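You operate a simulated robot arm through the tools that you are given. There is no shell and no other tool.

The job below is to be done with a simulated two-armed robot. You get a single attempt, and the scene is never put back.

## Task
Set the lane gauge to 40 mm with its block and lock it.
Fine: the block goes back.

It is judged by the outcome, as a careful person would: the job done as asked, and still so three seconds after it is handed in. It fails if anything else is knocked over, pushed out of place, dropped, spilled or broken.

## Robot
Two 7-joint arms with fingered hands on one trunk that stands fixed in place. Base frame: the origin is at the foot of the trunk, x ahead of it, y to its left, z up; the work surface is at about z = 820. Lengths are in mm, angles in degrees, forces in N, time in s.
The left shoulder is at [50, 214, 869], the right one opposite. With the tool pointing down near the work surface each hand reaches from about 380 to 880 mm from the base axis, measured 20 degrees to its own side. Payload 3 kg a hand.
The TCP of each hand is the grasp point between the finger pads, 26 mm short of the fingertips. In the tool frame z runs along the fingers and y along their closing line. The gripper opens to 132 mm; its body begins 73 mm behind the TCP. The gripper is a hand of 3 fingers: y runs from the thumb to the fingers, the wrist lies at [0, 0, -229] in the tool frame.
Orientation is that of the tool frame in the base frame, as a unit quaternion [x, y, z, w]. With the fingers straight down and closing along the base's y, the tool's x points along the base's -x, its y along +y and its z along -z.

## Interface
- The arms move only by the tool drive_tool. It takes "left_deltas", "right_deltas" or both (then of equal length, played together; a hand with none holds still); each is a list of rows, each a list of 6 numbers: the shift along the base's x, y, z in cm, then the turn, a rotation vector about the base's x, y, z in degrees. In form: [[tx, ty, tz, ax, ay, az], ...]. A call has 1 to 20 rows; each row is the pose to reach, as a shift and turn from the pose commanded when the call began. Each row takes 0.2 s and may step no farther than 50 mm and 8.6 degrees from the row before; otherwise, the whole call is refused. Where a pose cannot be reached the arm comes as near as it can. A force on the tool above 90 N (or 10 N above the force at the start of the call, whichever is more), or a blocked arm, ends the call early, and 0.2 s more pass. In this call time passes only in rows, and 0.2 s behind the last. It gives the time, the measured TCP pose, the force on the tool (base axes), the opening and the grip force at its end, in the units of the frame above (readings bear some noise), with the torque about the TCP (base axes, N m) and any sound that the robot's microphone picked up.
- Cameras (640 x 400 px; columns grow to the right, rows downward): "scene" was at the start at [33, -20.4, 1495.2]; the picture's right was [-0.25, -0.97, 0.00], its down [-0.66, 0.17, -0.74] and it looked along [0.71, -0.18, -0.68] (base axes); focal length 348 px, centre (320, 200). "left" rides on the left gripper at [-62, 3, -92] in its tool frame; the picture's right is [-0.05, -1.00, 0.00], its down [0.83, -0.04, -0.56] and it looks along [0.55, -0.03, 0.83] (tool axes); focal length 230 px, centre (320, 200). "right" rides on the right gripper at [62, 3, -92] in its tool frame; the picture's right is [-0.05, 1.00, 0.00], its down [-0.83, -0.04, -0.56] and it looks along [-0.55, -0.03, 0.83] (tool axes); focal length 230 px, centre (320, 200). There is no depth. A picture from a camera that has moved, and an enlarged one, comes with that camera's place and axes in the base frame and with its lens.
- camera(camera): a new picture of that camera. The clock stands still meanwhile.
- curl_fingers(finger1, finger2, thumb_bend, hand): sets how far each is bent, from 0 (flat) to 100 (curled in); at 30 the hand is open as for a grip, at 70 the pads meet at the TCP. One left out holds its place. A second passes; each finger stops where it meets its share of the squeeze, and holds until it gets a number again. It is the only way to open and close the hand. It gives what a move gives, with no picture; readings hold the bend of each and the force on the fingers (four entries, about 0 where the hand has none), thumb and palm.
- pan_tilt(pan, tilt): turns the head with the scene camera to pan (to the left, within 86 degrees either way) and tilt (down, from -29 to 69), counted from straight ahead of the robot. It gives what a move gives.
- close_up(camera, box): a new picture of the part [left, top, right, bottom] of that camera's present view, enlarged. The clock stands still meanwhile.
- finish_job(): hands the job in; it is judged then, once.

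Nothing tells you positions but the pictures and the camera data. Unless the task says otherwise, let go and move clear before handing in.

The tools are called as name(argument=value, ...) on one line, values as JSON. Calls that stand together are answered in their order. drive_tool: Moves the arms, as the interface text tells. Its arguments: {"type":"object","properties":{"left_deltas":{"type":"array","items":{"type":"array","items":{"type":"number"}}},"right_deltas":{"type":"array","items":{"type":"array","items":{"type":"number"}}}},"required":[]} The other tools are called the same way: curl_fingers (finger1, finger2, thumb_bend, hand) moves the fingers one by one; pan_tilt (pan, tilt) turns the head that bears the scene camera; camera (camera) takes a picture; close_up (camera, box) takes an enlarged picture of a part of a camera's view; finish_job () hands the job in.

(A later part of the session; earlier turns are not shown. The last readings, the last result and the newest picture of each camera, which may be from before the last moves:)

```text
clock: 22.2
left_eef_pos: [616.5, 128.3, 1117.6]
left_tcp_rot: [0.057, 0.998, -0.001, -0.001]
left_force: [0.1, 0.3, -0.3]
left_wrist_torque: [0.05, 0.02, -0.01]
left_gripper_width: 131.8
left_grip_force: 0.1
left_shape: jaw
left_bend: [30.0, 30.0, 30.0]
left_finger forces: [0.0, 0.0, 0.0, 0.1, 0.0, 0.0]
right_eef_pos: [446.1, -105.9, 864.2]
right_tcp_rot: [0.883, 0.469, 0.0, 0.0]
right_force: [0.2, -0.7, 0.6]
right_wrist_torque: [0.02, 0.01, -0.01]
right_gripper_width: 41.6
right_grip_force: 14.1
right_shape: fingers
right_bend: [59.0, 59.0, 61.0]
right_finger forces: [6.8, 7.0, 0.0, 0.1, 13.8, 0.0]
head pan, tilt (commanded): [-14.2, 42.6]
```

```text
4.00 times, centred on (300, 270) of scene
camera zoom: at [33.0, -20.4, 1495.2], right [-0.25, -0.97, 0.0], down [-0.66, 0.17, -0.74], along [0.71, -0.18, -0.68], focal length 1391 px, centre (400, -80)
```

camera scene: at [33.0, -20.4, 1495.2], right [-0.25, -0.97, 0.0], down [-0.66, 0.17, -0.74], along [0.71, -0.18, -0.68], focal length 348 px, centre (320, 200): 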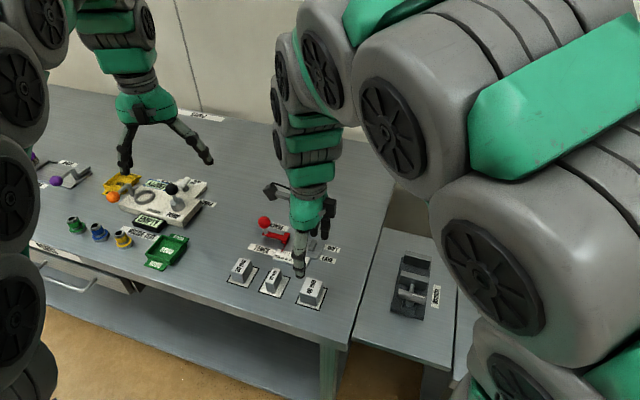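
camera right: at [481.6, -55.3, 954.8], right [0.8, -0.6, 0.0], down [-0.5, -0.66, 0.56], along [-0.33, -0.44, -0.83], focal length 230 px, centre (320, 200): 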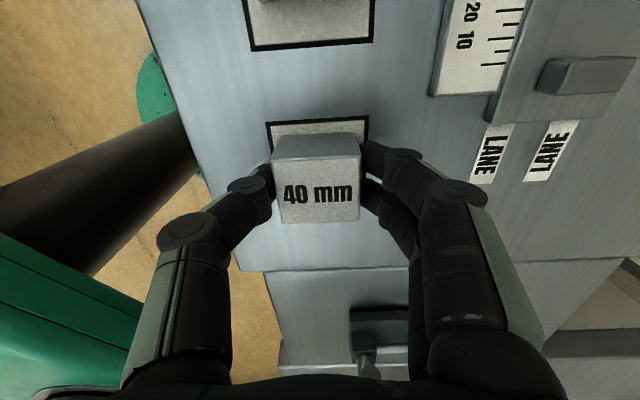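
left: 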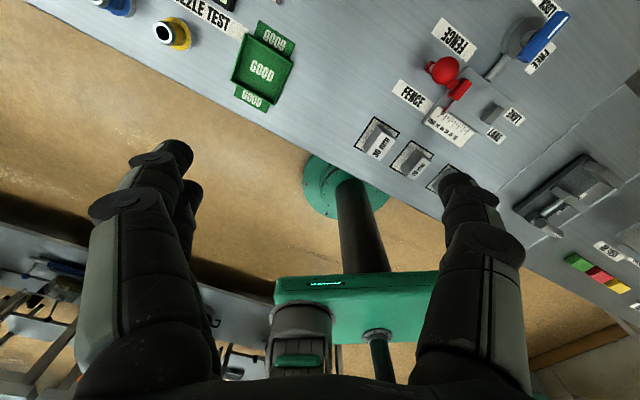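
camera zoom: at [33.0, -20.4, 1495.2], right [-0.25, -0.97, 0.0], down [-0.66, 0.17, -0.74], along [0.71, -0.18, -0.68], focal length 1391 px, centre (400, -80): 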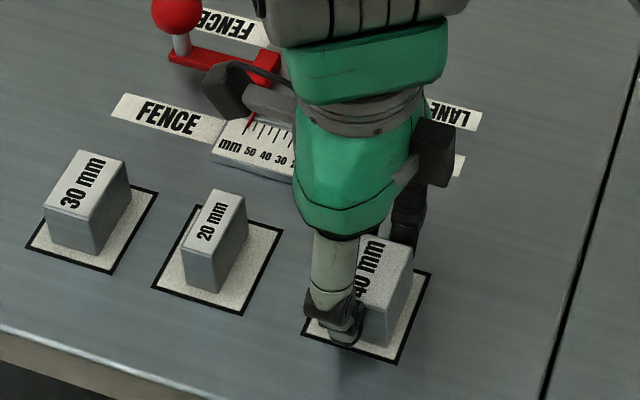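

The higher grip is firm at about 14 N. I'll lift the block slowly and check that it comes up level.

drive_tool(right_deltas=[[0, 0, 0.5, 0, 0, 0], [0, 0, 1.5, 0, 0, 0], [0, 0, 3, 0, 0, 0], [0, 0, 5, 0, 0, 0], [0, 0, 7, 0, 0, 0]])

camera(camera="right")

close_up(camera="scene", box=[240, 200, 360, 300])

```text
clock: 23.4
left_eef_pos: [617.2, 128.7, 1117.6]
left_tcp_rot: [0.058, 0.998, 0.001, 0.0]
left_force: [-0.4, 0.4, 0.1]
left_wrist_torque: [-0.02, -0.04, 0.0]
left_gripper_width: 131.8
left_grip_force: 0.0
left_shape: jaw
left_bend: [30.0, 30.0, 30.0]
left_finger forces: [0.0, 0.1, 0.0, 0.0, 0.0, 0.0]
right_eef_pos: [444.6, -105.6, 934.6]
right_tcp_rot: [0.882, 0.471, 0.0, 0.0]
right_force: [0.2, -0.2, -2.2]
right_wrist_torque: [0.02, 0.0, 0.0]
right_gripper_width: 41.8
right_grip_force: 14.0
right_shape: fingers
right_bend: [59.0, 59.0, 61.0]
right_finger forces: [6.8, 6.9, 0.1, 0.0, 13.8, 0.0]
head pan, tilt (commanded): [-14.2, 42.6]
```

```text
taken
camera right: at [480.4, -55.5, 1025.4], right [0.8, -0.6, 0.0], down [-0.5, -0.67, 0.55], along [-0.33, -0.44, -0.83], focal length 230 px, centre (320, 200)
```

right: 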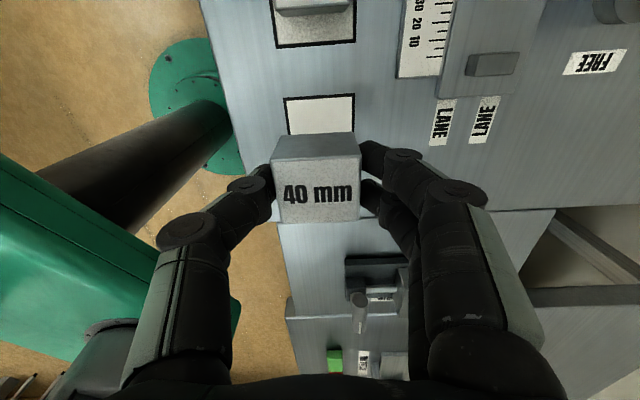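

```text
4.00 times, centred on (300, 250) of scene
camera zoom: at [33.0, -20.4, 1495.2], right [-0.25, -0.97, 0.0], down [-0.66, 0.17, -0.74], along [0.71, -0.18, -0.68], focal length 1391 px, centre (400, 0)
```

zoom: 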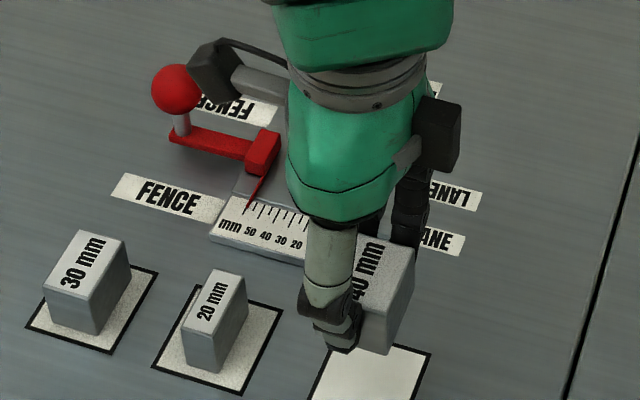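

The block came up cleanly and weighs about 2 N. I'll carry it at this height to just above the lane, close to the fixed stop.

drive_tool(right_deltas=[[3, -0.2, 0, 0, 0, 0], [6, -0.3, 0, 0, 0, 0], [9, -0.5, 0, 0, 0, 0], [12, -0.6, 0, 0, 0, 0], [14.5, -0.8, 0, 0, 0, 0]])

camera(camera="right")

close_up(camera="scene", box=[250, 180, 350, 260])

camera(camera="left")

```text
clock: 24.6
left_eef_pos: [617.6, 128.2, 1118.3]
left_tcp_rot: [0.058, 0.998, 0.0, 0.0]
left_force: [-0.1, -0.7, 0.3]
left_wrist_torque: [-0.02, 0.0, 0.02]
left_gripper_width: 131.9
left_grip_force: 0.1
left_shape: jaw
left_bend: [30.0, 30.0, 30.0]
left_finger forces: [0.0, 0.1, 0.0, 0.1, 0.0, 0.0]
right_eef_pos: [586.6, -114.5, 932.8]
right_tcp_rot: [0.883, 0.47, -0.001, 0.0]
right_force: [-0.6, 0.3, -1.3]
right_wrist_torque: [-0.02, -0.01, -0.03]
right_gripper_width: 42.0
right_grip_force: 14.0
right_shape: fingers
right_bend: [59.0, 59.0, 61.0]
right_finger forces: [6.9, 7.0, 0.0, 0.1, 13.8, 0.1]
head pan, tilt (commanded): [-14.2, 42.6]
```

```text
taken
camera right: at [624.8, -64.0, 1023.8], right [0.8, -0.6, 0.0], down [-0.5, -0.66, 0.56], along [-0.34, -0.44, -0.83], focal length 230 px, centre (320, 200)
```

right: 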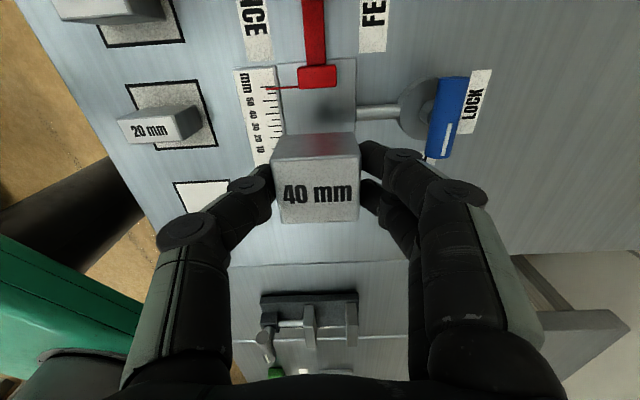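

```text
5.00 times, centred on (300, 220) of scene
camera zoom: at [33.1, -20.4, 1495.2], right [-0.25, -0.97, 0.0], down [-0.66, 0.17, -0.74], along [0.71, -0.18, -0.68], focal length 1738 px, centre (420, 100)
```

zoom: 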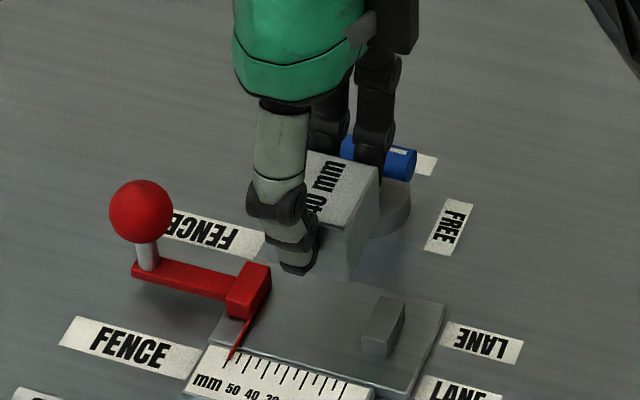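

```text
taken
camera left: at [678.7, 124.6, 1209.1], right [-0.06, -1.0, 0.0], down [-0.83, 0.05, 0.56], along [-0.55, 0.03, -0.83], focal length 230 px, centre (320, 200)
```

left: 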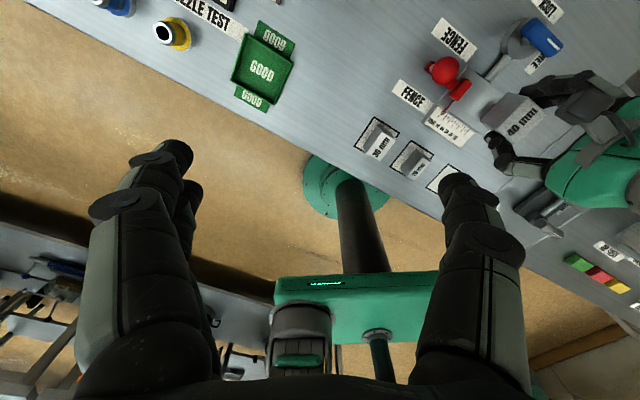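

The block is above the lane. I'll shift it to mid-lane so it clears both stop and fence, and lower it to just above the plate.

drive_tool(right_deltas=[[0.34, 0.53, 0, 0, 0, 0], [0.34, 0.53, -1.5, 0, 0, 0], [0.34, 0.53, -3, 0, 0, 0], [0.34, 0.53, -4.2, 0, 0, 0], [0.34, 0.53, -4.2, 0, 0, 0]])

camera(camera="right")

close_up(camera="scene", box=[250, 180, 350, 260])

close_up(camera="left", box=[380, 20, 580, 170])

```text
clock: 25.8
left_eef_pos: [616.8, 129.0, 1117.8]
left_tcp_rot: [0.058, 0.998, -0.001, 0.0]
left_force: [-0.4, -0.5, -0.5]
left_wrist_torque: [0.01, 0.04, -0.01]
left_gripper_width: 132.1
left_grip_force: 0.1
left_shape: jaw
left_bend: [30.0, 30.0, 30.0]
left_finger forces: [0.0, 0.1, 0.0, 0.0, 0.0, 0.0]
right_eef_pos: [591.7, -109.9, 890.3]
right_tcp_rot: [0.882, 0.471, 0.0, 0.001]
right_force: [-1.2, -0.5, -2.1]
right_wrist_torque: [-0.02, 0.01, -0.02]
right_gripper_width: 41.9
right_grip_force: 14.2
right_shape: fingers
right_bend: [59.0, 59.0, 61.0]
right_finger forces: [6.9, 6.8, 0.0, 0.0, 13.8, 0.0]
head pan, tilt (commanded): [-14.2, 42.6]
```

```text
taken
camera right: at [628.9, -59.0, 981.7], right [0.8, -0.6, 0.0], down [-0.5, -0.67, 0.56], along [-0.33, -0.44, -0.83], focal length 230 px, centre (320, 200)
```

right: 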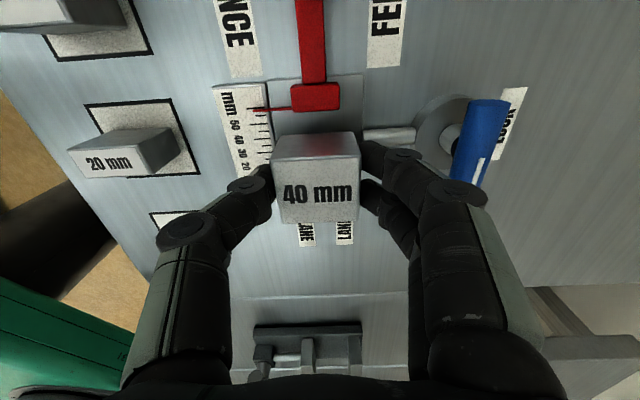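

```text
5.00 times, centred on (300, 220) of scene
camera zoom: at [33.0, -20.4, 1495.2], right [-0.25, -0.97, 0.0], down [-0.66, 0.17, -0.74], along [0.71, -0.18, -0.68], focal length 1738 px, centre (420, 100)
```

zoom: 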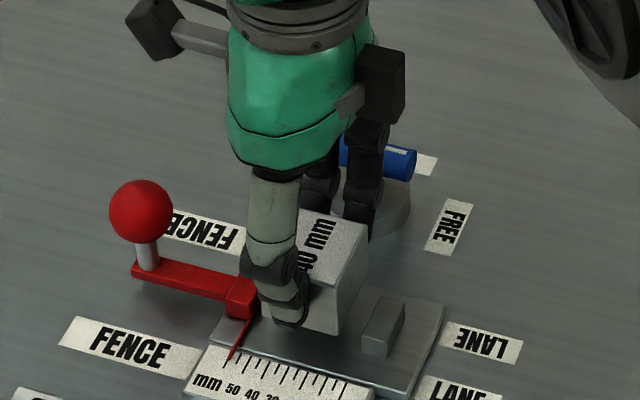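

```text
2.67 times, centred on (480, 95) of left
camera zoom: at [678.7, 124.5, 1209.0], right [-0.06, -1.0, 0.0], down [-0.83, 0.05, 0.56], along [-0.55, 0.03, -0.83], focal length 614 px, centre (-107, 480)
```

zoom: 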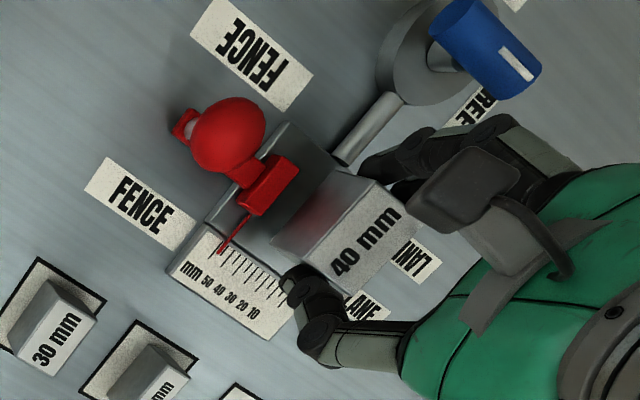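

The block is centred in the lane with about 8 mm to the stop and 12 mm to the fence. I'll lower it gently until it touches the plate.

drive_tool(right_deltas=[[0, 0, -0.8, 0, 0, 0], [0, 0, -1.4, 0, 0, 0], [0, 0, -1.7, 0, 0, 0], [0, 0, -1.8, 0, 0, 0]])

drive_tool(right_deltas=[[0, 0, -0.1, 0, 0, 0], [0, 0, -0.15, 0, 0, 0]])

```text
clock: 26.8
left_eef_pos: [617.3, 129.2, 1118.0]
left_tcp_rot: [0.057, 0.998, 0.0, 0.0]
left_force: [-0.5, 0.6, 0.0]
left_wrist_torque: [0.02, -0.02, 0.0]
left_gripper_width: 132.0
left_grip_force: 0.1
left_shape: jaw
left_bend: [30.0, 30.0, 30.0]
left_finger forces: [0.0, 0.1, 0.0, 0.0, 0.1, 0.0]
right_eef_pos: [593.3, -108.3, 873.8]
right_tcp_rot: [0.883, 0.47, -0.001, 0.0]
right_force: [-1.2, -0.1, -2.2]
right_wrist_torque: [0.05, 0.02, 0.0]
right_gripper_width: 41.7
right_grip_force: 13.8
right_shape: fingers
right_bend: [59.0, 59.0, 61.0]
right_finger forces: [6.9, 6.8, 0.0, 0.0, 13.8, 0.0]
head pan, tilt (commanded): [-14.2, 42.6]
```

```text
clock: 27.4
left_eef_pos: [616.5, 128.8, 1117.5]
left_tcp_rot: [0.058, 0.998, 0.001, 0.0]
left_force: [-0.6, -0.6, -0.7]
left_wrist_torque: [-0.02, 0.02, 0.0]
left_gripper_width: 131.9
left_grip_force: 0.0
left_shape: jaw
left_bend: [30.0, 30.0, 30.0]
left_finger forces: [0.1, 0.1, 0.0, 0.0, 0.0, 0.0]
right_eef_pos: [591.6, -108.4, 871.5]
right_tcp_rot: [0.883, 0.47, 0.0, 0.0]
right_force: [-0.3, 0.0, -2.4]
right_wrist_torque: [-0.04, -0.01, -0.01]
right_gripper_width: 41.8
right_grip_force: 14.1
right_shape: fingers
right_bend: [59.0, 59.0, 61.0]
right_finger forces: [6.9, 6.9, 0.2, 0.0, 13.9, 0.0]
head pan, tilt (commanded): [-14.2, 42.6]
```

There is no contact with the plate yet (about 1–2 mm above it). I'll ease the block toward the fixed stop and watch the force.

drive_tool(right_deltas=[[-0.15, -0.2, 0, 0, 0, 0], [-0.28, -0.41, 0, 0, 0, 0]])

drive_tool(right_deltas=[[-0.057, -0.082, 0, 0, 0, 0]])

camera(camera="right")

close_up(camera="scene", box=[260, 195, 340, 255])

close_up(camera="left", box=[420, 40, 560, 145])

```text
clock: 28.0
left_eef_pos: [616.7, 130.7, 1117.6]
left_tcp_rot: [0.057, 0.998, 0.0, 0.0]
left_force: [0.3, 0.1, -0.4]
left_wrist_torque: [0.01, 0.0, 0.01]
left_gripper_width: 132.0
left_grip_force: 0.1
left_shape: jaw
left_bend: [30.0, 30.0, 30.0]
left_finger forces: [0.0, 0.0, 0.1, 0.1, 0.1, 0.1]
right_eef_pos: [589.4, -112.0, 871.0]
right_tcp_rot: [0.883, 0.469, -0.001, 0.0]
right_force: [0.3, 0.1, 0.3]
right_wrist_torque: [0.05, 0.04, -0.02]
right_gripper_width: 41.8
right_grip_force: 13.9
right_shape: fingers
right_bend: [59.0, 59.0, 62.0]
right_finger forces: [7.1, 7.0, 0.0, 0.0, 14.2, 0.0]
head pan, tilt (commanded): [-14.2, 42.6]
```

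```text
clock: 28.4
left_eef_pos: [616.8, 129.9, 1116.7]
left_tcp_rot: [0.057, 0.998, 0.0, 0.0]
left_force: [-0.1, 0.0, 0.1]
left_wrist_torque: [0.02, -0.01, 0.0]
left_gripper_width: 131.9
left_grip_force: 0.1
left_shape: jaw
left_bend: [30.0, 30.0, 30.0]
left_finger forces: [0.0, 0.0, 0.1, 0.0, 0.1, 0.0]
right_eef_pos: [588.7, -113.3, 870.9]
right_tcp_rot: [0.883, 0.469, 0.0, -0.001]
right_force: [1.5, 0.8, -0.9]
right_wrist_torque: [0.06, 0.03, -0.03]
right_gripper_width: 41.8
right_grip_force: 13.8
right_shape: fingers
right_bend: [59.0, 59.0, 62.0]
right_finger forces: [7.1, 7.0, 0.0, 0.0, 14.1, 0.0]
head pan, tilt (commanded): [-14.2, 42.6]
```

```text
taken
camera right: at [625.4, -62.7, 962.6], right [0.8, -0.6, 0.0], down [-0.5, -0.66, 0.56], along [-0.33, -0.44, -0.83], focal length 230 px, centre (320, 200)
```

right: 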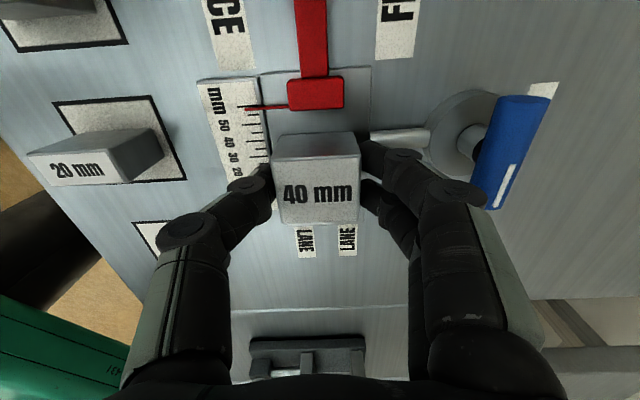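

```text
6.67 times, centred on (300, 225) of scene
camera zoom: at [33.0, -20.4, 1495.2], right [-0.25, -0.97, 0.0], down [-0.66, 0.17, -0.74], along [0.71, -0.18, -0.68], focal length 2318 px, centre (453, 33)
```

zoom: 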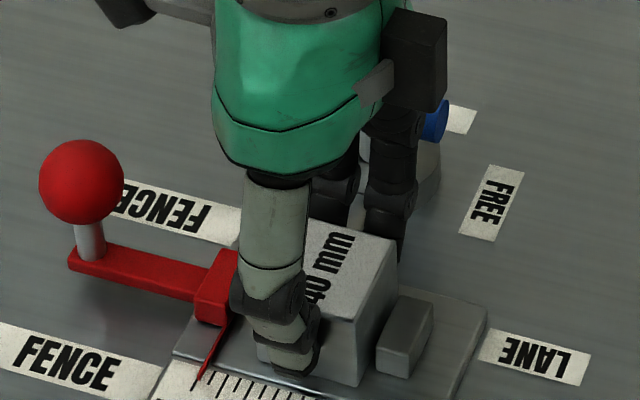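

```text
3.81 times, centred on (490, 92) of left
camera zoom: at [678.7, 124.5, 1209.1], right [-0.06, -1.0, 0.0], down [-0.83, 0.05, 0.56], along [-0.55, 0.03, -0.83], focal length 876 px, centre (-328, 610)
```

zoom: 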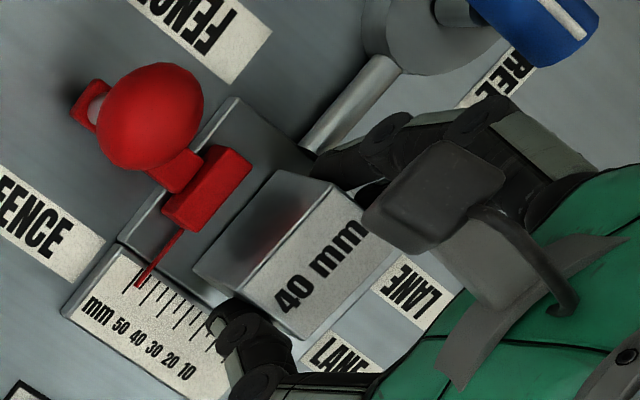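

A gap of about 3 mm to the stop remains. I'll continue in 1 mm steps.

drive_tool(right_deltas=[[-0.057, -0.082, 0, 0, 0, 0], [-0.113, -0.165, 0, 0, 0, 0]])

drive_tool(right_deltas=[[-0.057, -0.082, 0, 0, 0, 0]])

close_up(camera="scene", box=[280, 210, 340, 255])

```text
clock: 29.0
left_eef_pos: [617.1, 129.4, 1117.8]
left_tcp_rot: [0.058, 0.998, 0.0, 0.0]
left_force: [0.1, -0.3, 0.0]
left_wrist_torque: [0.02, -0.02, -0.01]
left_gripper_width: 131.7
left_grip_force: 0.0
left_shape: jaw
left_bend: [30.0, 30.0, 30.0]
left_finger forces: [0.0, 0.0, 0.1, 0.0, 0.1, 0.0]
right_eef_pos: [588.7, -115.0, 870.9]
right_tcp_rot: [0.883, 0.469, 0.0, 0.0]
right_force: [1.1, 0.8, 0.3]
right_wrist_torque: [0.07, 0.04, 0.0]
right_gripper_width: 41.9
right_grip_force: 14.1
right_shape: fingers
right_bend: [59.0, 59.0, 62.0]
right_finger forces: [7.1, 7.1, 0.1, 0.1, 14.1, 0.0]
head pan, tilt (commanded): [-14.2, 42.6]
```

```text
clock: 29.4
left_eef_pos: [616.7, 130.1, 1117.3]
left_tcp_rot: [0.058, 0.998, 0.0, 0.0]
left_force: [-0.3, -0.6, 0.2]
left_wrist_torque: [-0.03, 0.02, 0.0]
left_gripper_width: 132.0
left_grip_force: 0.1
left_shape: jaw
left_bend: [30.0, 30.0, 30.0]
left_finger forces: [0.1, 0.1, 0.0, 0.0, 0.0, 0.1]
right_eef_pos: [587.4, -115.2, 871.2]
right_tcp_rot: [0.883, 0.47, 0.0, 0.0]
right_force: [0.1, 1.8, -0.3]
right_wrist_torque: [0.04, 0.0, 0.01]
right_gripper_width: 41.5
right_grip_force: 13.5
right_shape: fingers
right_bend: [59.0, 59.0, 62.0]
right_finger forces: [7.0, 6.9, 0.0, 0.0, 14.2, 0.0]
head pan, tilt (commanded): [-14.2, 42.6]
```

```text
8.89 times, centred on (310, 232) of scene
camera zoom: at [33.0, -20.4, 1495.2], right [-0.25, -0.97, 0.0], down [-0.66, 0.17, -0.74], along [0.71, -0.18, -0.68], focal length 3091 px, centre (409, -89)
```

zoom: 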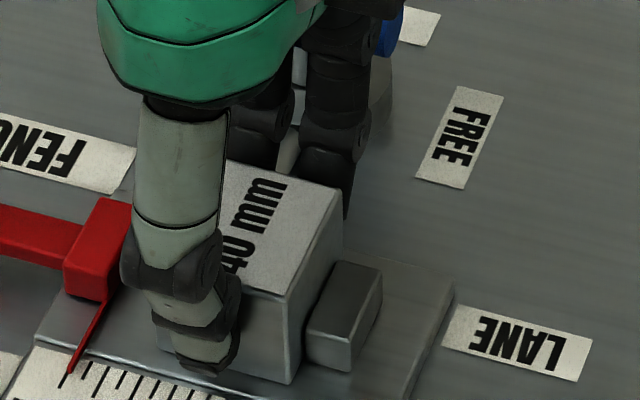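

About 2 mm of gap remains; I'll continue to contact.

drive_tool(right_deltas=[[-0.057, -0.082, 0, 0, 0, 0]])

drive_tool(right_deltas=[[-0.057, -0.082, 0, 0, 0, 0]])

close_up(camera="scene", box=[280, 210, 340, 255])

```text
clock: 29.8
left_eef_pos: [616.9, 128.9, 1117.5]
left_tcp_rot: [0.056, 0.998, 0.0, -0.001]
left_force: [-0.8, 0.0, 1.0]
left_wrist_torque: [-0.05, -0.03, 0.02]
left_gripper_width: 131.9
left_grip_force: 0.0
left_shape: jaw
left_bend: [30.0, 30.0, 30.0]
left_finger forces: [0.0, 0.1, 0.0, 0.0, 0.0, 0.0]
right_eef_pos: [587.6, -116.2, 871.3]
right_tcp_rot: [0.883, 0.47, 0.0, 0.0]
right_force: [2.2, 5.4, 0.4]
right_wrist_torque: [0.1, -0.02, 0.06]
right_gripper_width: 41.7
right_grip_force: 14.4
right_shape: fingers
right_bend: [59.0, 59.0, 62.0]
right_finger forces: [6.9, 7.0, 0.0, 0.0, 14.3, 0.1]
head pan, tilt (commanded): [-14.2, 42.6]
```

```text
clock: 30.2
left_eef_pos: [617.0, 129.9, 1118.4]
left_tcp_rot: [0.057, 0.998, 0.0, 0.0]
left_force: [-0.2, -0.2, 0.6]
left_wrist_torque: [0.02, 0.01, -0.01]
left_gripper_width: 131.9
left_grip_force: 0.0
left_shape: jaw
left_bend: [30.0, 30.0, 30.0]
left_finger forces: [0.0, 0.1, 0.0, 0.1, 0.0, 0.0]
right_eef_pos: [587.2, -116.0, 871.2]
right_tcp_rot: [0.882, 0.471, 0.001, 0.0]
right_force: [7.3, 11.5, 2.0]
right_wrist_torque: [0.3, -0.1, 0.06]
right_gripper_width: 41.7
right_grip_force: 13.9
right_shape: fingers
right_bend: [60.0, 59.0, 62.0]
right_finger forces: [6.9, 6.7, 0.1, 0.0, 14.6, 0.1]
head pan, tilt (commanded): [-14.2, 42.6]
```

```text
8.89 times, centred on (310, 232) of scene
camera zoom: at [33.1, -20.2, 1495.2], right [-0.24, -0.97, 0.0], down [-0.66, 0.17, -0.74], along [0.71, -0.18, -0.68], focal length 3091 px, centre (409, -89)
```

zoom: 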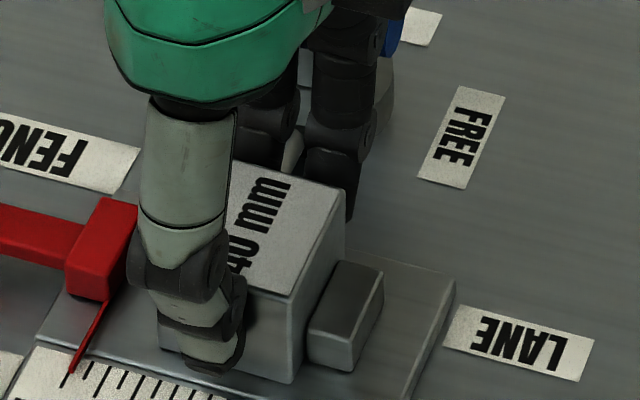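

There is solid contact at about 13 N lateral, so the block sits against the stop. I'll ease off slightly, release it and rise.

drive_tool(right_deltas=[[0.045, 0.066, 0, 0, 0, 0], [0.068, 0.099, -0.03, 0, 0, 0]])

curl_fingers(hand="right", finger1=47, finger2=47, thumb_bend=47)

camera(camera="right")

close_up(camera="scene", box=[260, 195, 340, 255])

```text
clock: 30.8
left_eef_pos: [617.7, 128.9, 1119.0]
left_tcp_rot: [0.058, 0.998, 0.0, -0.001]
left_force: [0.5, 0.4, 0.6]
left_wrist_torque: [-0.05, 0.03, 0.0]
left_gripper_width: 131.9
left_grip_force: 0.0
left_shape: jaw
left_bend: [30.0, 30.0, 30.0]
left_finger forces: [0.0, 0.0, 0.0, 0.0, 0.1, 0.1]
right_eef_pos: [587.7, -115.5, 871.6]
right_tcp_rot: [0.883, 0.47, 0.0, -0.001]
right_force: [5.9, 9.7, 3.1]
right_wrist_torque: [0.3, -0.05, 0.01]
right_gripper_width: 41.3
right_grip_force: 15.0
right_shape: fingers
right_bend: [60.0, 59.0, 62.0]
right_finger forces: [7.2, 7.2, 0.0, 0.0, 14.5, 0.0]
head pan, tilt (commanded): [-14.2, 42.6]
```

```text
clock: 31.8
left_eef_pos: [616.8, 129.8, 1118.6]
left_tcp_rot: [0.058, 0.998, 0.0, 0.0]
left_force: [0.0, 0.1, 0.4]
left_wrist_torque: [-0.01, -0.01, 0.02]
left_gripper_width: 132.2
left_grip_force: 0.0
left_shape: jaw
left_bend: [30.0, 30.0, 30.0]
left_finger forces: [0.0, 0.1, 0.1, 0.0, 0.1, 0.1]
right_eef_pos: [587.4, -116.7, 873.1]
right_tcp_rot: [0.883, 0.469, 0.0, 0.0]
right_force: [0.9, 0.3, -0.4]
right_wrist_torque: [0.01, 0.01, 0.0]
right_gripper_width: 77.1
right_grip_force: 0.0
right_shape: fingers
right_bend: [47.0, 47.0, 47.0]
right_finger forces: [0.0, 0.1, 0.1, 0.0, 0.0, 0.0]
head pan, tilt (commanded): [-14.2, 42.6]
```

```text
taken
camera right: at [623.5, -66.0, 962.2], right [0.8, -0.6, 0.0], down [-0.5, -0.66, 0.56], along [-0.33, -0.44, -0.83], focal length 230 px, centre (320, 200)
```

right: 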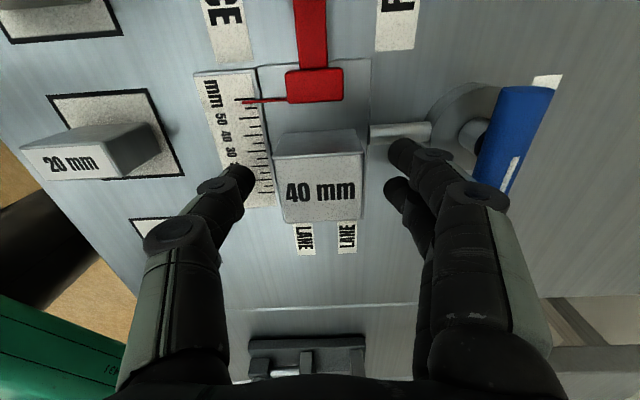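

```text
6.67 times, centred on (300, 225) of scene
camera zoom: at [33.0, -20.4, 1495.2], right [-0.25, -0.97, 0.0], down [-0.66, 0.17, -0.74], along [0.71, -0.18, -0.68], focal length 2318 px, centre (453, 33)
```

zoom: 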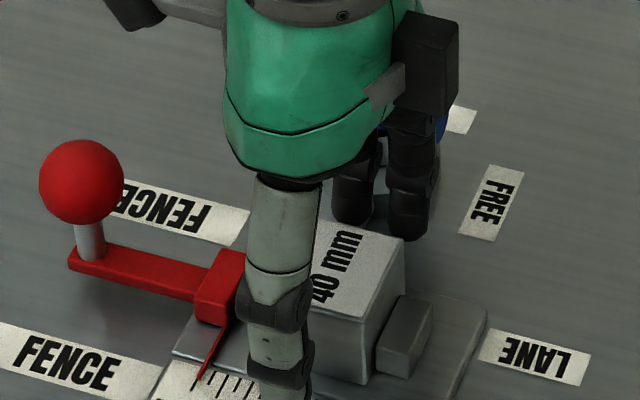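

The block is seated against the stop. I'll raise the right hand straight up and out of the way, then stage the left hand on the far side of the red ball knob.

drive_tool(right_deltas=[[0, 0, 2, 0, 0, 0], [0, 0, 5, 0, 0, 0], [0, 0, 9, 0, 0, 0], [0, 0, 13, 0, 0, 0], [1.5, -4, 15, 0, 0, 0], [3, -8, 16, 0, 0, 0], [4, -12, 16, 0, 0, 0]])

camera(camera="scene")

close_up(camera="scene", box=[255, 195, 345, 260])

close_up(camera="left", box=[400, 20, 560, 140])

```text
clock: 33.4
left_eef_pos: [617.1, 129.1, 1118.2]
left_tcp_rot: [0.057, 0.998, 0.0, 0.0]
left_force: [-0.1, 0.2, 0.0]
left_wrist_torque: [0.01, 0.0, -0.01]
left_gripper_width: 131.8
left_grip_force: 0.1
left_shape: jaw
left_bend: [30.0, 30.0, 30.0]
left_finger forces: [0.1, 0.0, 0.0, 0.1, 0.0, 0.1]
right_eef_pos: [625.4, -236.6, 1032.1]
right_tcp_rot: [0.883, 0.469, 0.0, 0.0]
right_force: [0.3, -0.1, -0.5]
right_wrist_torque: [0.0, -0.01, -0.05]
right_gripper_width: 77.3
right_grip_force: 0.0
right_shape: fingers
right_bend: [47.0, 47.0, 47.0]
right_finger forces: [0.0, 0.1, 0.0, 0.1, 0.0, 0.0]
head pan, tilt (commanded): [-14.2, 42.6]
```

```text
taken
camera scene: at [33.0, -20.4, 1495.2], right [-0.25, -0.97, 0.0], down [-0.66, 0.17, -0.74], along [0.71, -0.18, -0.68], focal length 348 px, centre (320, 200)
```

scene: 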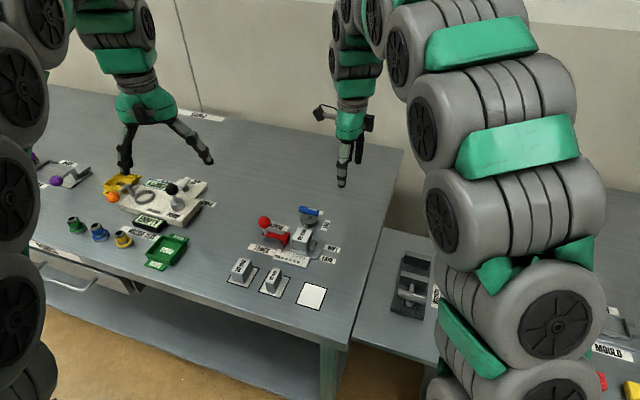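

```text
6.15 times, centred on (300, 228) of scene
camera zoom: at [33.0, -20.4, 1495.2], right [-0.25, -0.97, 0.0], down [-0.66, 0.17, -0.74], along [0.71, -0.18, -0.68], focal length 2140 px, centre (443, 31)
```

zoom: 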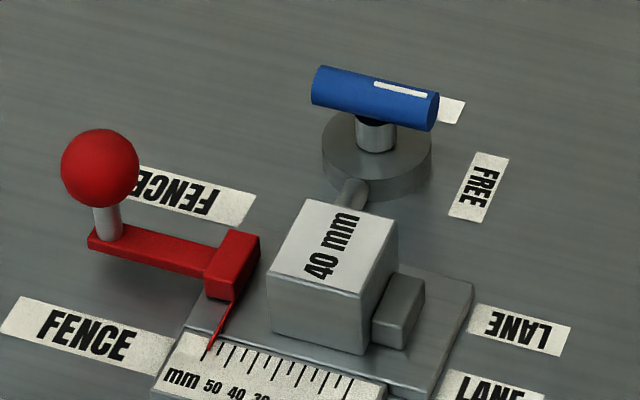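

```text
3.33 times, centred on (480, 80) of left
camera zoom: at [678.7, 124.7, 1209.1], right [-0.06, -1.0, 0.0], down [-0.83, 0.05, 0.56], along [-0.55, 0.03, -0.83], focal length 767 px, centre (-213, 600)
```

zoom: 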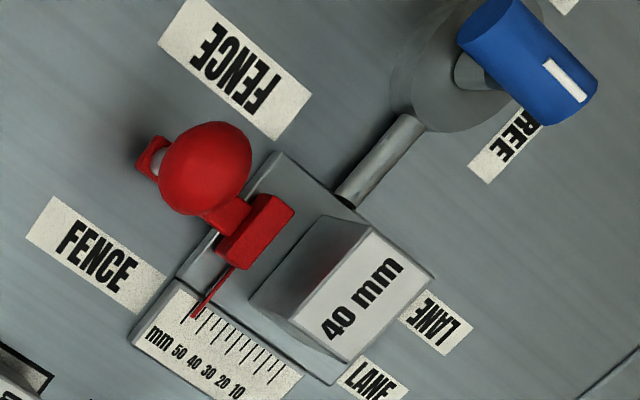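

The block sits flush against the stop. Now I'll close the left hand into a pusher and bring it to the far (+u) side of the ball knob, turned so that its flank faces the knob.

curl_fingers(hand="left", finger1=70, finger2=70, thumb_bend=70)

drive_tool(left_deltas=[[0.7, -0.6, -1.5, 0, 0, 6.5], [1.4, -1.5, -3, 0, 0, 13], [2.1, -2.7, -5, 0, 0, 19.5], [2.8, -4, -7, 0, 0, 26], [3.5, -5.2, -9, 0, 0, 32.5], [4.2, -6.5, -11, 0, 0, 39], [4.9, -7.8, -13, 0, 0, 45.5], [5.6, -9, -14.5, 0, 0, 52], [6.3, -10.3, -16, 0, 0, 58], [6.9, -11.5, -16.8, 0, 0, 62.6]])

camera(camera="left")

camera(camera="scene")

```text
clock: 34.4
left_eef_pos: [616.6, 128.7, 1117.4]
left_tcp_rot: [0.058, 0.998, 0.0, 0.0]
left_force: [-1.0, 0.0, 0.0]
left_wrist_torque: [-0.02, 0.0, -0.01]
left_gripper_width: 6.2
left_grip_force: 0.1
left_shape: fingers
left_bend: [70.0, 70.0, 70.0]
left_finger forces: [0.0, 0.0, 0.0, 0.0, 0.0, 0.1]
right_eef_pos: [625.8, -236.9, 1032.1]
right_tcp_rot: [0.883, 0.47, 0.0, 0.0]
right_force: [0.1, 0.1, 0.9]
right_wrist_torque: [0.02, -0.01, 0.01]
right_gripper_width: 77.5
right_grip_force: 0.1
right_shape: fingers
right_bend: [47.0, 47.0, 47.0]
right_finger forces: [0.0, 0.1, 0.1, 0.1, 0.0, 0.0]
head pan, tilt (commanded): [-14.2, 42.6]
```

```text
clock: 36.6
left_eef_pos: [686.5, 12.2, 949.9]
left_tcp_rot: [-0.47, 0.882, 0.0, 0.0]
left_force: [0.6, 0.4, 0.2]
left_wrist_torque: [-0.04, 0.0, 0.01]
left_gripper_width: 6.3
left_grip_force: 0.1
left_shape: fingers
left_bend: [70.0, 70.0, 70.0]
left_finger forces: [0.1, 0.0, 0.1, 0.0, 0.0, 0.1]
right_eef_pos: [624.8, -236.6, 1032.6]
right_tcp_rot: [0.883, 0.47, 0.0, 0.001]
right_force: [0.6, -0.1, -0.4]
right_wrist_torque: [0.0, -0.01, 0.0]
right_gripper_width: 77.2
right_grip_force: 0.1
right_shape: fingers
right_bend: [47.0, 47.0, 47.0]
right_finger forces: [0.1, 0.0, 0.0, 0.0, 0.0, 0.1]
head pan, tilt (commanded): [-14.2, 42.6]
```

```text
taken
camera left: at [718.3, 64.8, 1041.5], right [0.86, -0.51, 0.0], down [-0.43, -0.71, 0.56], along [-0.28, -0.48, -0.83], focal length 230 px, centre (320, 200)
```

left: 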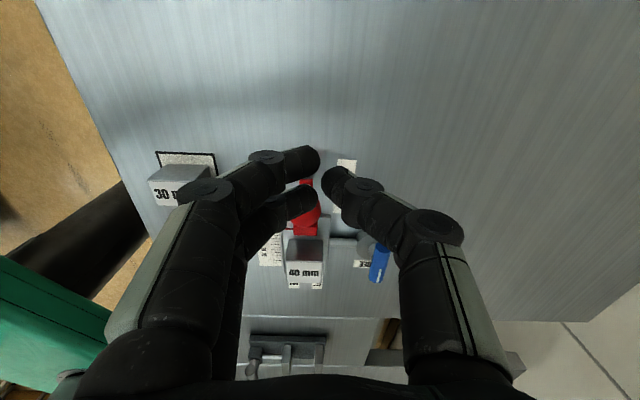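

```text
taken
camera scene: at [33.1, -20.4, 1495.2], right [-0.25, -0.97, 0.0], down [-0.66, 0.17, -0.74], along [0.71, -0.18, -0.68], focal length 348 px, centre (320, 200)
```

scene: 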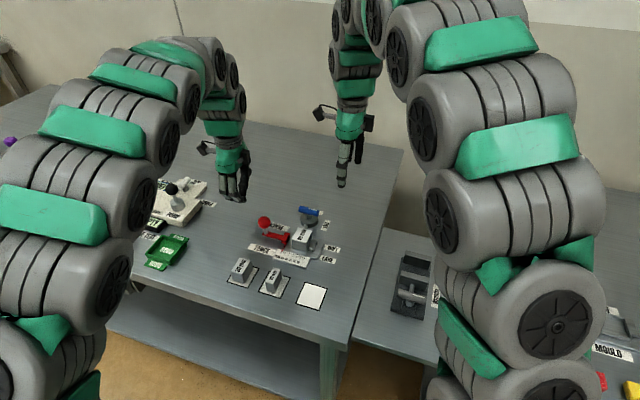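

The left hand is staged about 24 mm beyond the knob on the +u side. I'll lower it so the fingers are level with the ball.

drive_tool(left_deltas=[[0, 0, -2, 0, 0, 0], [0, 0, -4, 0, 0, 0], [0, 0, -6, 0, 0, 0], [0, 0, -6.7, 0, 0, 0]])

camera(camera="left")

close_up(camera="scene", box=[210, 150, 350, 260])

camera(camera="right")

```text
clock: 37.6
left_eef_pos: [686.3, 14.5, 881.7]
left_tcp_rot: [-0.469, 0.883, 0.0, 0.0]
left_force: [-0.4, -0.2, -0.6]
left_wrist_torque: [-0.02, 0.01, -0.04]
left_gripper_width: 6.3
left_grip_force: 0.1
left_shape: fingers
left_bend: [70.0, 70.0, 70.0]
left_finger forces: [0.1, 0.0, 0.0, 0.0, 0.0, 0.0]
right_eef_pos: [624.6, -236.3, 1032.0]
right_tcp_rot: [0.883, 0.47, 0.0, 0.0]
right_force: [0.3, 0.8, -0.1]
right_wrist_torque: [-0.01, 0.01, 0.03]
right_gripper_width: 77.6
right_grip_force: 0.0
right_shape: fingers
right_bend: [47.0, 47.0, 47.0]
right_finger forces: [0.0, 0.0, 0.0, 0.1, 0.0, 0.0]
head pan, tilt (commanded): [-14.2, 42.6]
```

```text
taken
camera left: at [718.7, 65.8, 973.1], right [0.86, -0.52, 0.0], down [-0.43, -0.71, 0.56], along [-0.29, -0.48, -0.83], focal length 230 px, centre (320, 200)
```

left: 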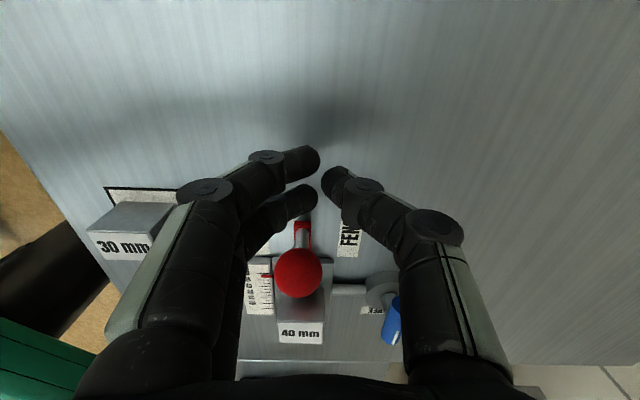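

```text
3.64 times, centred on (280, 205) of scene
camera zoom: at [33.0, -20.4, 1495.2], right [-0.25, -0.97, 0.0], down [-0.66, 0.17, -0.74], along [0.71, -0.18, -0.68], focal length 1264 px, centre (466, 182)
```

zoom: 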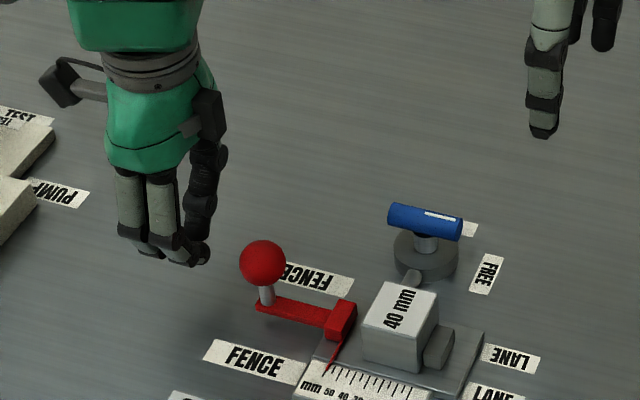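

```text
taken
camera right: at [661.8, -185.6, 1123.5], right [0.8, -0.6, 0.0], down [-0.5, -0.66, 0.56], along [-0.33, -0.44, -0.83], focal length 230 px, centre (320, 200)
```

right: 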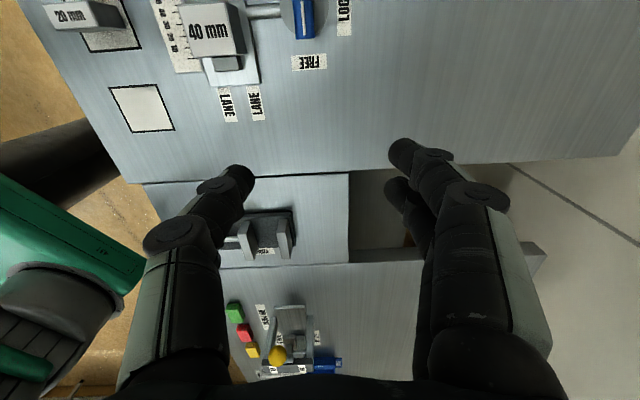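

The finger flank lines up with the ball in V. I'll advance toward it, first 14 mm and then in small steps.

drive_tool(left_deltas=[[-0.28, -0.41, 0, 0, 0, 0], [-0.57, -0.82, 0, 0, 0, 0], [-0.79, -1.15, 0, 0, 0, 0]])

camera(camera="left")

close_up(camera="scene", box=[220, 180, 340, 260])

```text
clock: 38.4
left_eef_pos: [678.5, 1.7, 881.6]
left_tcp_rot: [-0.47, 0.882, 0.0, 0.0]
left_force: [-0.1, 0.6, 0.4]
left_wrist_torque: [0.02, 0.02, 0.0]
left_gripper_width: 6.2
left_grip_force: 0.0
left_shape: fingers
left_bend: [70.0, 70.0, 70.0]
left_finger forces: [0.1, 0.1, 0.0, 0.0, 0.0, 0.1]
right_eef_pos: [624.7, -235.4, 1032.9]
right_tcp_rot: [0.883, 0.469, 0.0, 0.0]
right_force: [0.1, -0.1, 0.9]
right_wrist_torque: [-0.01, -0.02, 0.01]
right_gripper_width: 77.7
right_grip_force: 0.0
right_shape: fingers
right_bend: [47.0, 47.0, 47.0]
right_finger forces: [0.1, 0.1, 0.1, 0.1, 0.0, 0.0]
head pan, tilt (commanded): [-14.2, 42.6]
```

```text
taken
camera left: at [710.2, 55.0, 973.5], right [0.86, -0.51, 0.0], down [-0.43, -0.71, 0.56], along [-0.29, -0.48, -0.83], focal length 230 px, centre (320, 200)
```

left: 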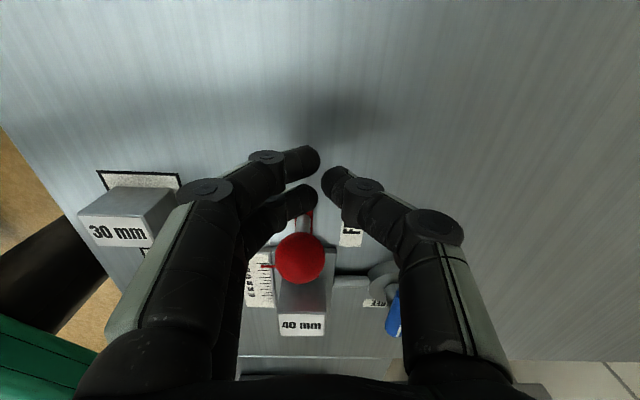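

```text
5.00 times, centred on (280, 220) of scene
camera zoom: at [33.0, -20.4, 1495.2], right [-0.25, -0.97, 0.0], down [-0.66, 0.17, -0.74], along [0.71, -0.18, -0.68], focal length 1738 px, centre (520, 100)
```

zoom: 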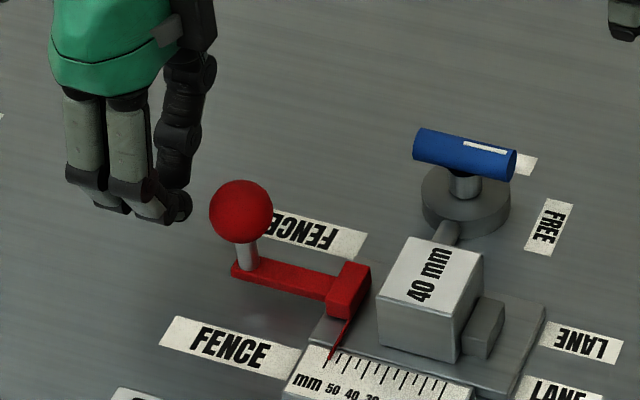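

The gap to the ball is about 10 mm. I'll keep advancing.

drive_tool(left_deltas=[[-0.28, -0.41, 0, 0, 0, 0], [-0.4, -0.58, 0, 0, 0, 0]])

drive_tool(left_deltas=[[-0.113, -0.165, 0, 0, 0, 0]])

close_up(camera="scene", box=[230, 190, 340, 260])

camera(camera="left")

```text
clock: 39.0
left_eef_pos: [673.5, -3.3, 882.9]
left_tcp_rot: [-0.47, 0.883, 0.0, 0.001]
left_force: [0.0, 0.0, 0.4]
left_wrist_torque: [0.0, 0.03, 0.03]
left_gripper_width: 6.4
left_grip_force: 0.0
left_shape: fingers
left_bend: [70.0, 70.0, 70.0]
left_finger forces: [0.1, 0.1, 0.0, 0.0, 0.0, 0.0]
right_eef_pos: [624.9, -237.1, 1031.8]
right_tcp_rot: [0.883, 0.469, 0.0, 0.0]
right_force: [0.1, 0.0, 0.4]
right_wrist_torque: [0.0, 0.03, 0.0]
right_gripper_width: 77.4
right_grip_force: 0.0
right_shape: fingers
right_bend: [47.0, 47.0, 47.0]
right_finger forces: [0.0, 0.0, 0.0, 0.0, 0.0, 0.0]
head pan, tilt (commanded): [-14.2, 42.6]
```

```text
clock: 39.4
left_eef_pos: [672.4, -3.7, 882.8]
left_tcp_rot: [-0.469, 0.883, 0.0, 0.0]
left_force: [0.4, -0.1, 0.3]
left_wrist_torque: [0.01, 0.0, -0.02]
left_gripper_width: 6.3
left_grip_force: 0.1
left_shape: fingers
left_bend: [70.0, 70.0, 70.0]
left_finger forces: [0.1, 0.0, 0.0, 0.0, 0.1, 0.0]
right_eef_pos: [625.6, -235.6, 1032.4]
right_tcp_rot: [0.883, 0.469, 0.0, 0.0]
right_force: [-0.2, 0.2, -0.6]
right_wrist_torque: [-0.02, -0.01, -0.03]
right_gripper_width: 77.2
right_grip_force: 0.1
right_shape: fingers
right_bend: [47.0, 47.0, 47.0]
right_finger forces: [0.0, 0.0, 0.0, 0.0, 0.0, 0.1]
head pan, tilt (commanded): [-14.2, 42.6]
```

```text
5.71 times, centred on (285, 225) of scene
camera zoom: at [33.0, -20.4, 1495.2], right [-0.25, -0.97, 0.0], down [-0.66, 0.17, -0.74], along [0.71, -0.18, -0.68], focal length 1987 px, centre (520, 57)
```

zoom: 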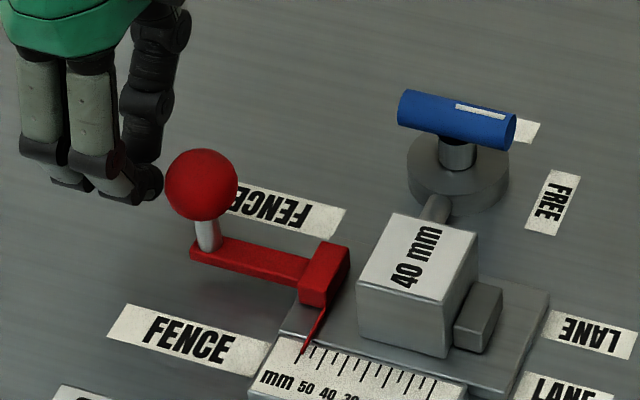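

```text
taken
camera left: at [704.7, 47.6, 974.3], right [0.86, -0.51, 0.0], down [-0.43, -0.71, 0.56], along [-0.29, -0.48, -0.83], focal length 230 px, centre (320, 200)
```

left: 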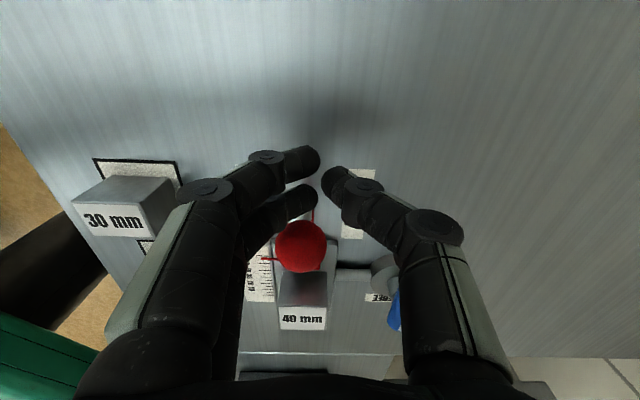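

Still no contact, and the finger is very near the ball. I'll continue in 2 mm steps.

drive_tool(left_deltas=[[-0.113, -0.165, 0, 0, 0, 0], [-0.17, -0.247, 0, 0, 0, 0]])

drive_tool(left_deltas=[[-0.113, -0.165, 0, 0, 0, 0]])

drive_tool(left_deltas=[[-0.113, -0.165, 0, 0, 0, 0]])

close_up(camera="scene", box=[230, 190, 340, 260])

```text
clock: 40.0
left_eef_pos: [670.6, -8.2, 882.7]
left_tcp_rot: [-0.469, 0.883, 0.0, 0.0]
left_force: [0.0, 0.3, 0.9]
left_wrist_torque: [0.04, 0.05, 0.01]
left_gripper_width: 6.2
left_grip_force: 0.1
left_shape: fingers
left_bend: [70.0, 70.0, 70.0]
left_finger forces: [0.1, 0.1, 0.0, 0.0, 0.0, 0.1]
right_eef_pos: [626.8, -236.0, 1032.2]
right_tcp_rot: [0.883, 0.469, 0.0, 0.0]
right_force: [1.0, 0.1, 0.2]
right_wrist_torque: [-0.03, -0.01, 0.0]
right_gripper_width: 77.8
right_grip_force: 0.0
right_shape: fingers
right_bend: [47.0, 47.0, 47.0]
right_finger forces: [0.1, 0.0, 0.0, 0.0, 0.1, 0.1]
head pan, tilt (commanded): [-14.2, 42.6]
```

```text
clock: 40.4
left_eef_pos: [669.2, -9.6, 883.5]
left_tcp_rot: [-0.469, 0.883, 0.0, 0.0]
left_force: [0.2, 0.1, -0.3]
left_wrist_torque: [-0.02, 0.02, 0.02]
left_gripper_width: 6.1
left_grip_force: 0.0
left_shape: fingers
left_bend: [70.0, 70.0, 70.0]
left_finger forces: [0.0, 0.1, 0.0, 0.1, 0.0, 0.1]
right_eef_pos: [625.0, -236.1, 1033.2]
right_tcp_rot: [0.883, 0.469, 0.0, -0.001]
right_force: [-0.4, -1.0, 0.1]
right_wrist_torque: [-0.01, 0.02, 0.01]
right_gripper_width: 77.7
right_grip_force: 0.0
right_shape: fingers
right_bend: [47.0, 47.0, 47.0]
right_finger forces: [0.0, 0.1, 0.0, 0.0, 0.0, 0.1]
head pan, tilt (commanded): [-14.2, 42.6]
```

```text
clock: 40.8
left_eef_pos: [669.4, -12.0, 882.5]
left_tcp_rot: [-0.469, 0.883, 0.0, -0.001]
left_force: [1.2, 0.3, -0.3]
left_wrist_torque: [0.0, 0.01, 0.0]
left_gripper_width: 5.8
left_grip_force: 0.5
left_shape: fingers
left_bend: [70.0, 70.0, 70.0]
left_finger forces: [0.1, 0.8, 0.1, 0.0, 0.0, 0.0]
right_eef_pos: [625.5, -237.1, 1032.5]
right_tcp_rot: [0.883, 0.47, -0.001, 0.0]
right_force: [0.6, 0.0, 0.3]
right_wrist_torque: [-0.01, 0.0, -0.03]
right_gripper_width: 77.6
right_grip_force: 0.1
right_shape: fingers
right_bend: [47.0, 47.0, 47.0]
right_finger forces: [0.0, 0.1, 0.0, 0.1, 0.0, 0.1]
head pan, tilt (commanded): [-14.2, 42.6]
```

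```text
5.71 times, centred on (285, 225) of scene
camera zoom: at [33.0, -20.4, 1495.2], right [-0.25, -0.97, 0.0], down [-0.66, 0.17, -0.74], along [0.71, -0.18, -0.68], focal length 1987 px, centre (520, 57)
```

zoom: 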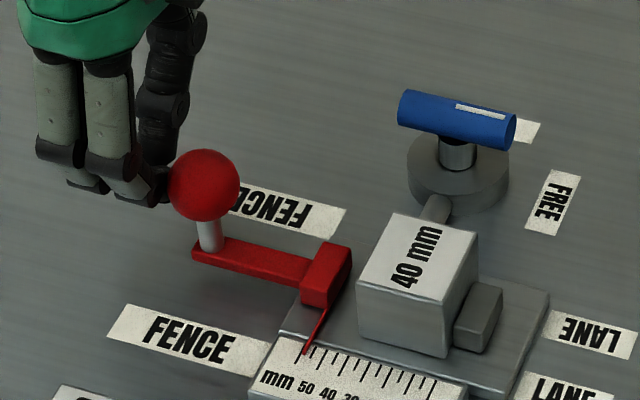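

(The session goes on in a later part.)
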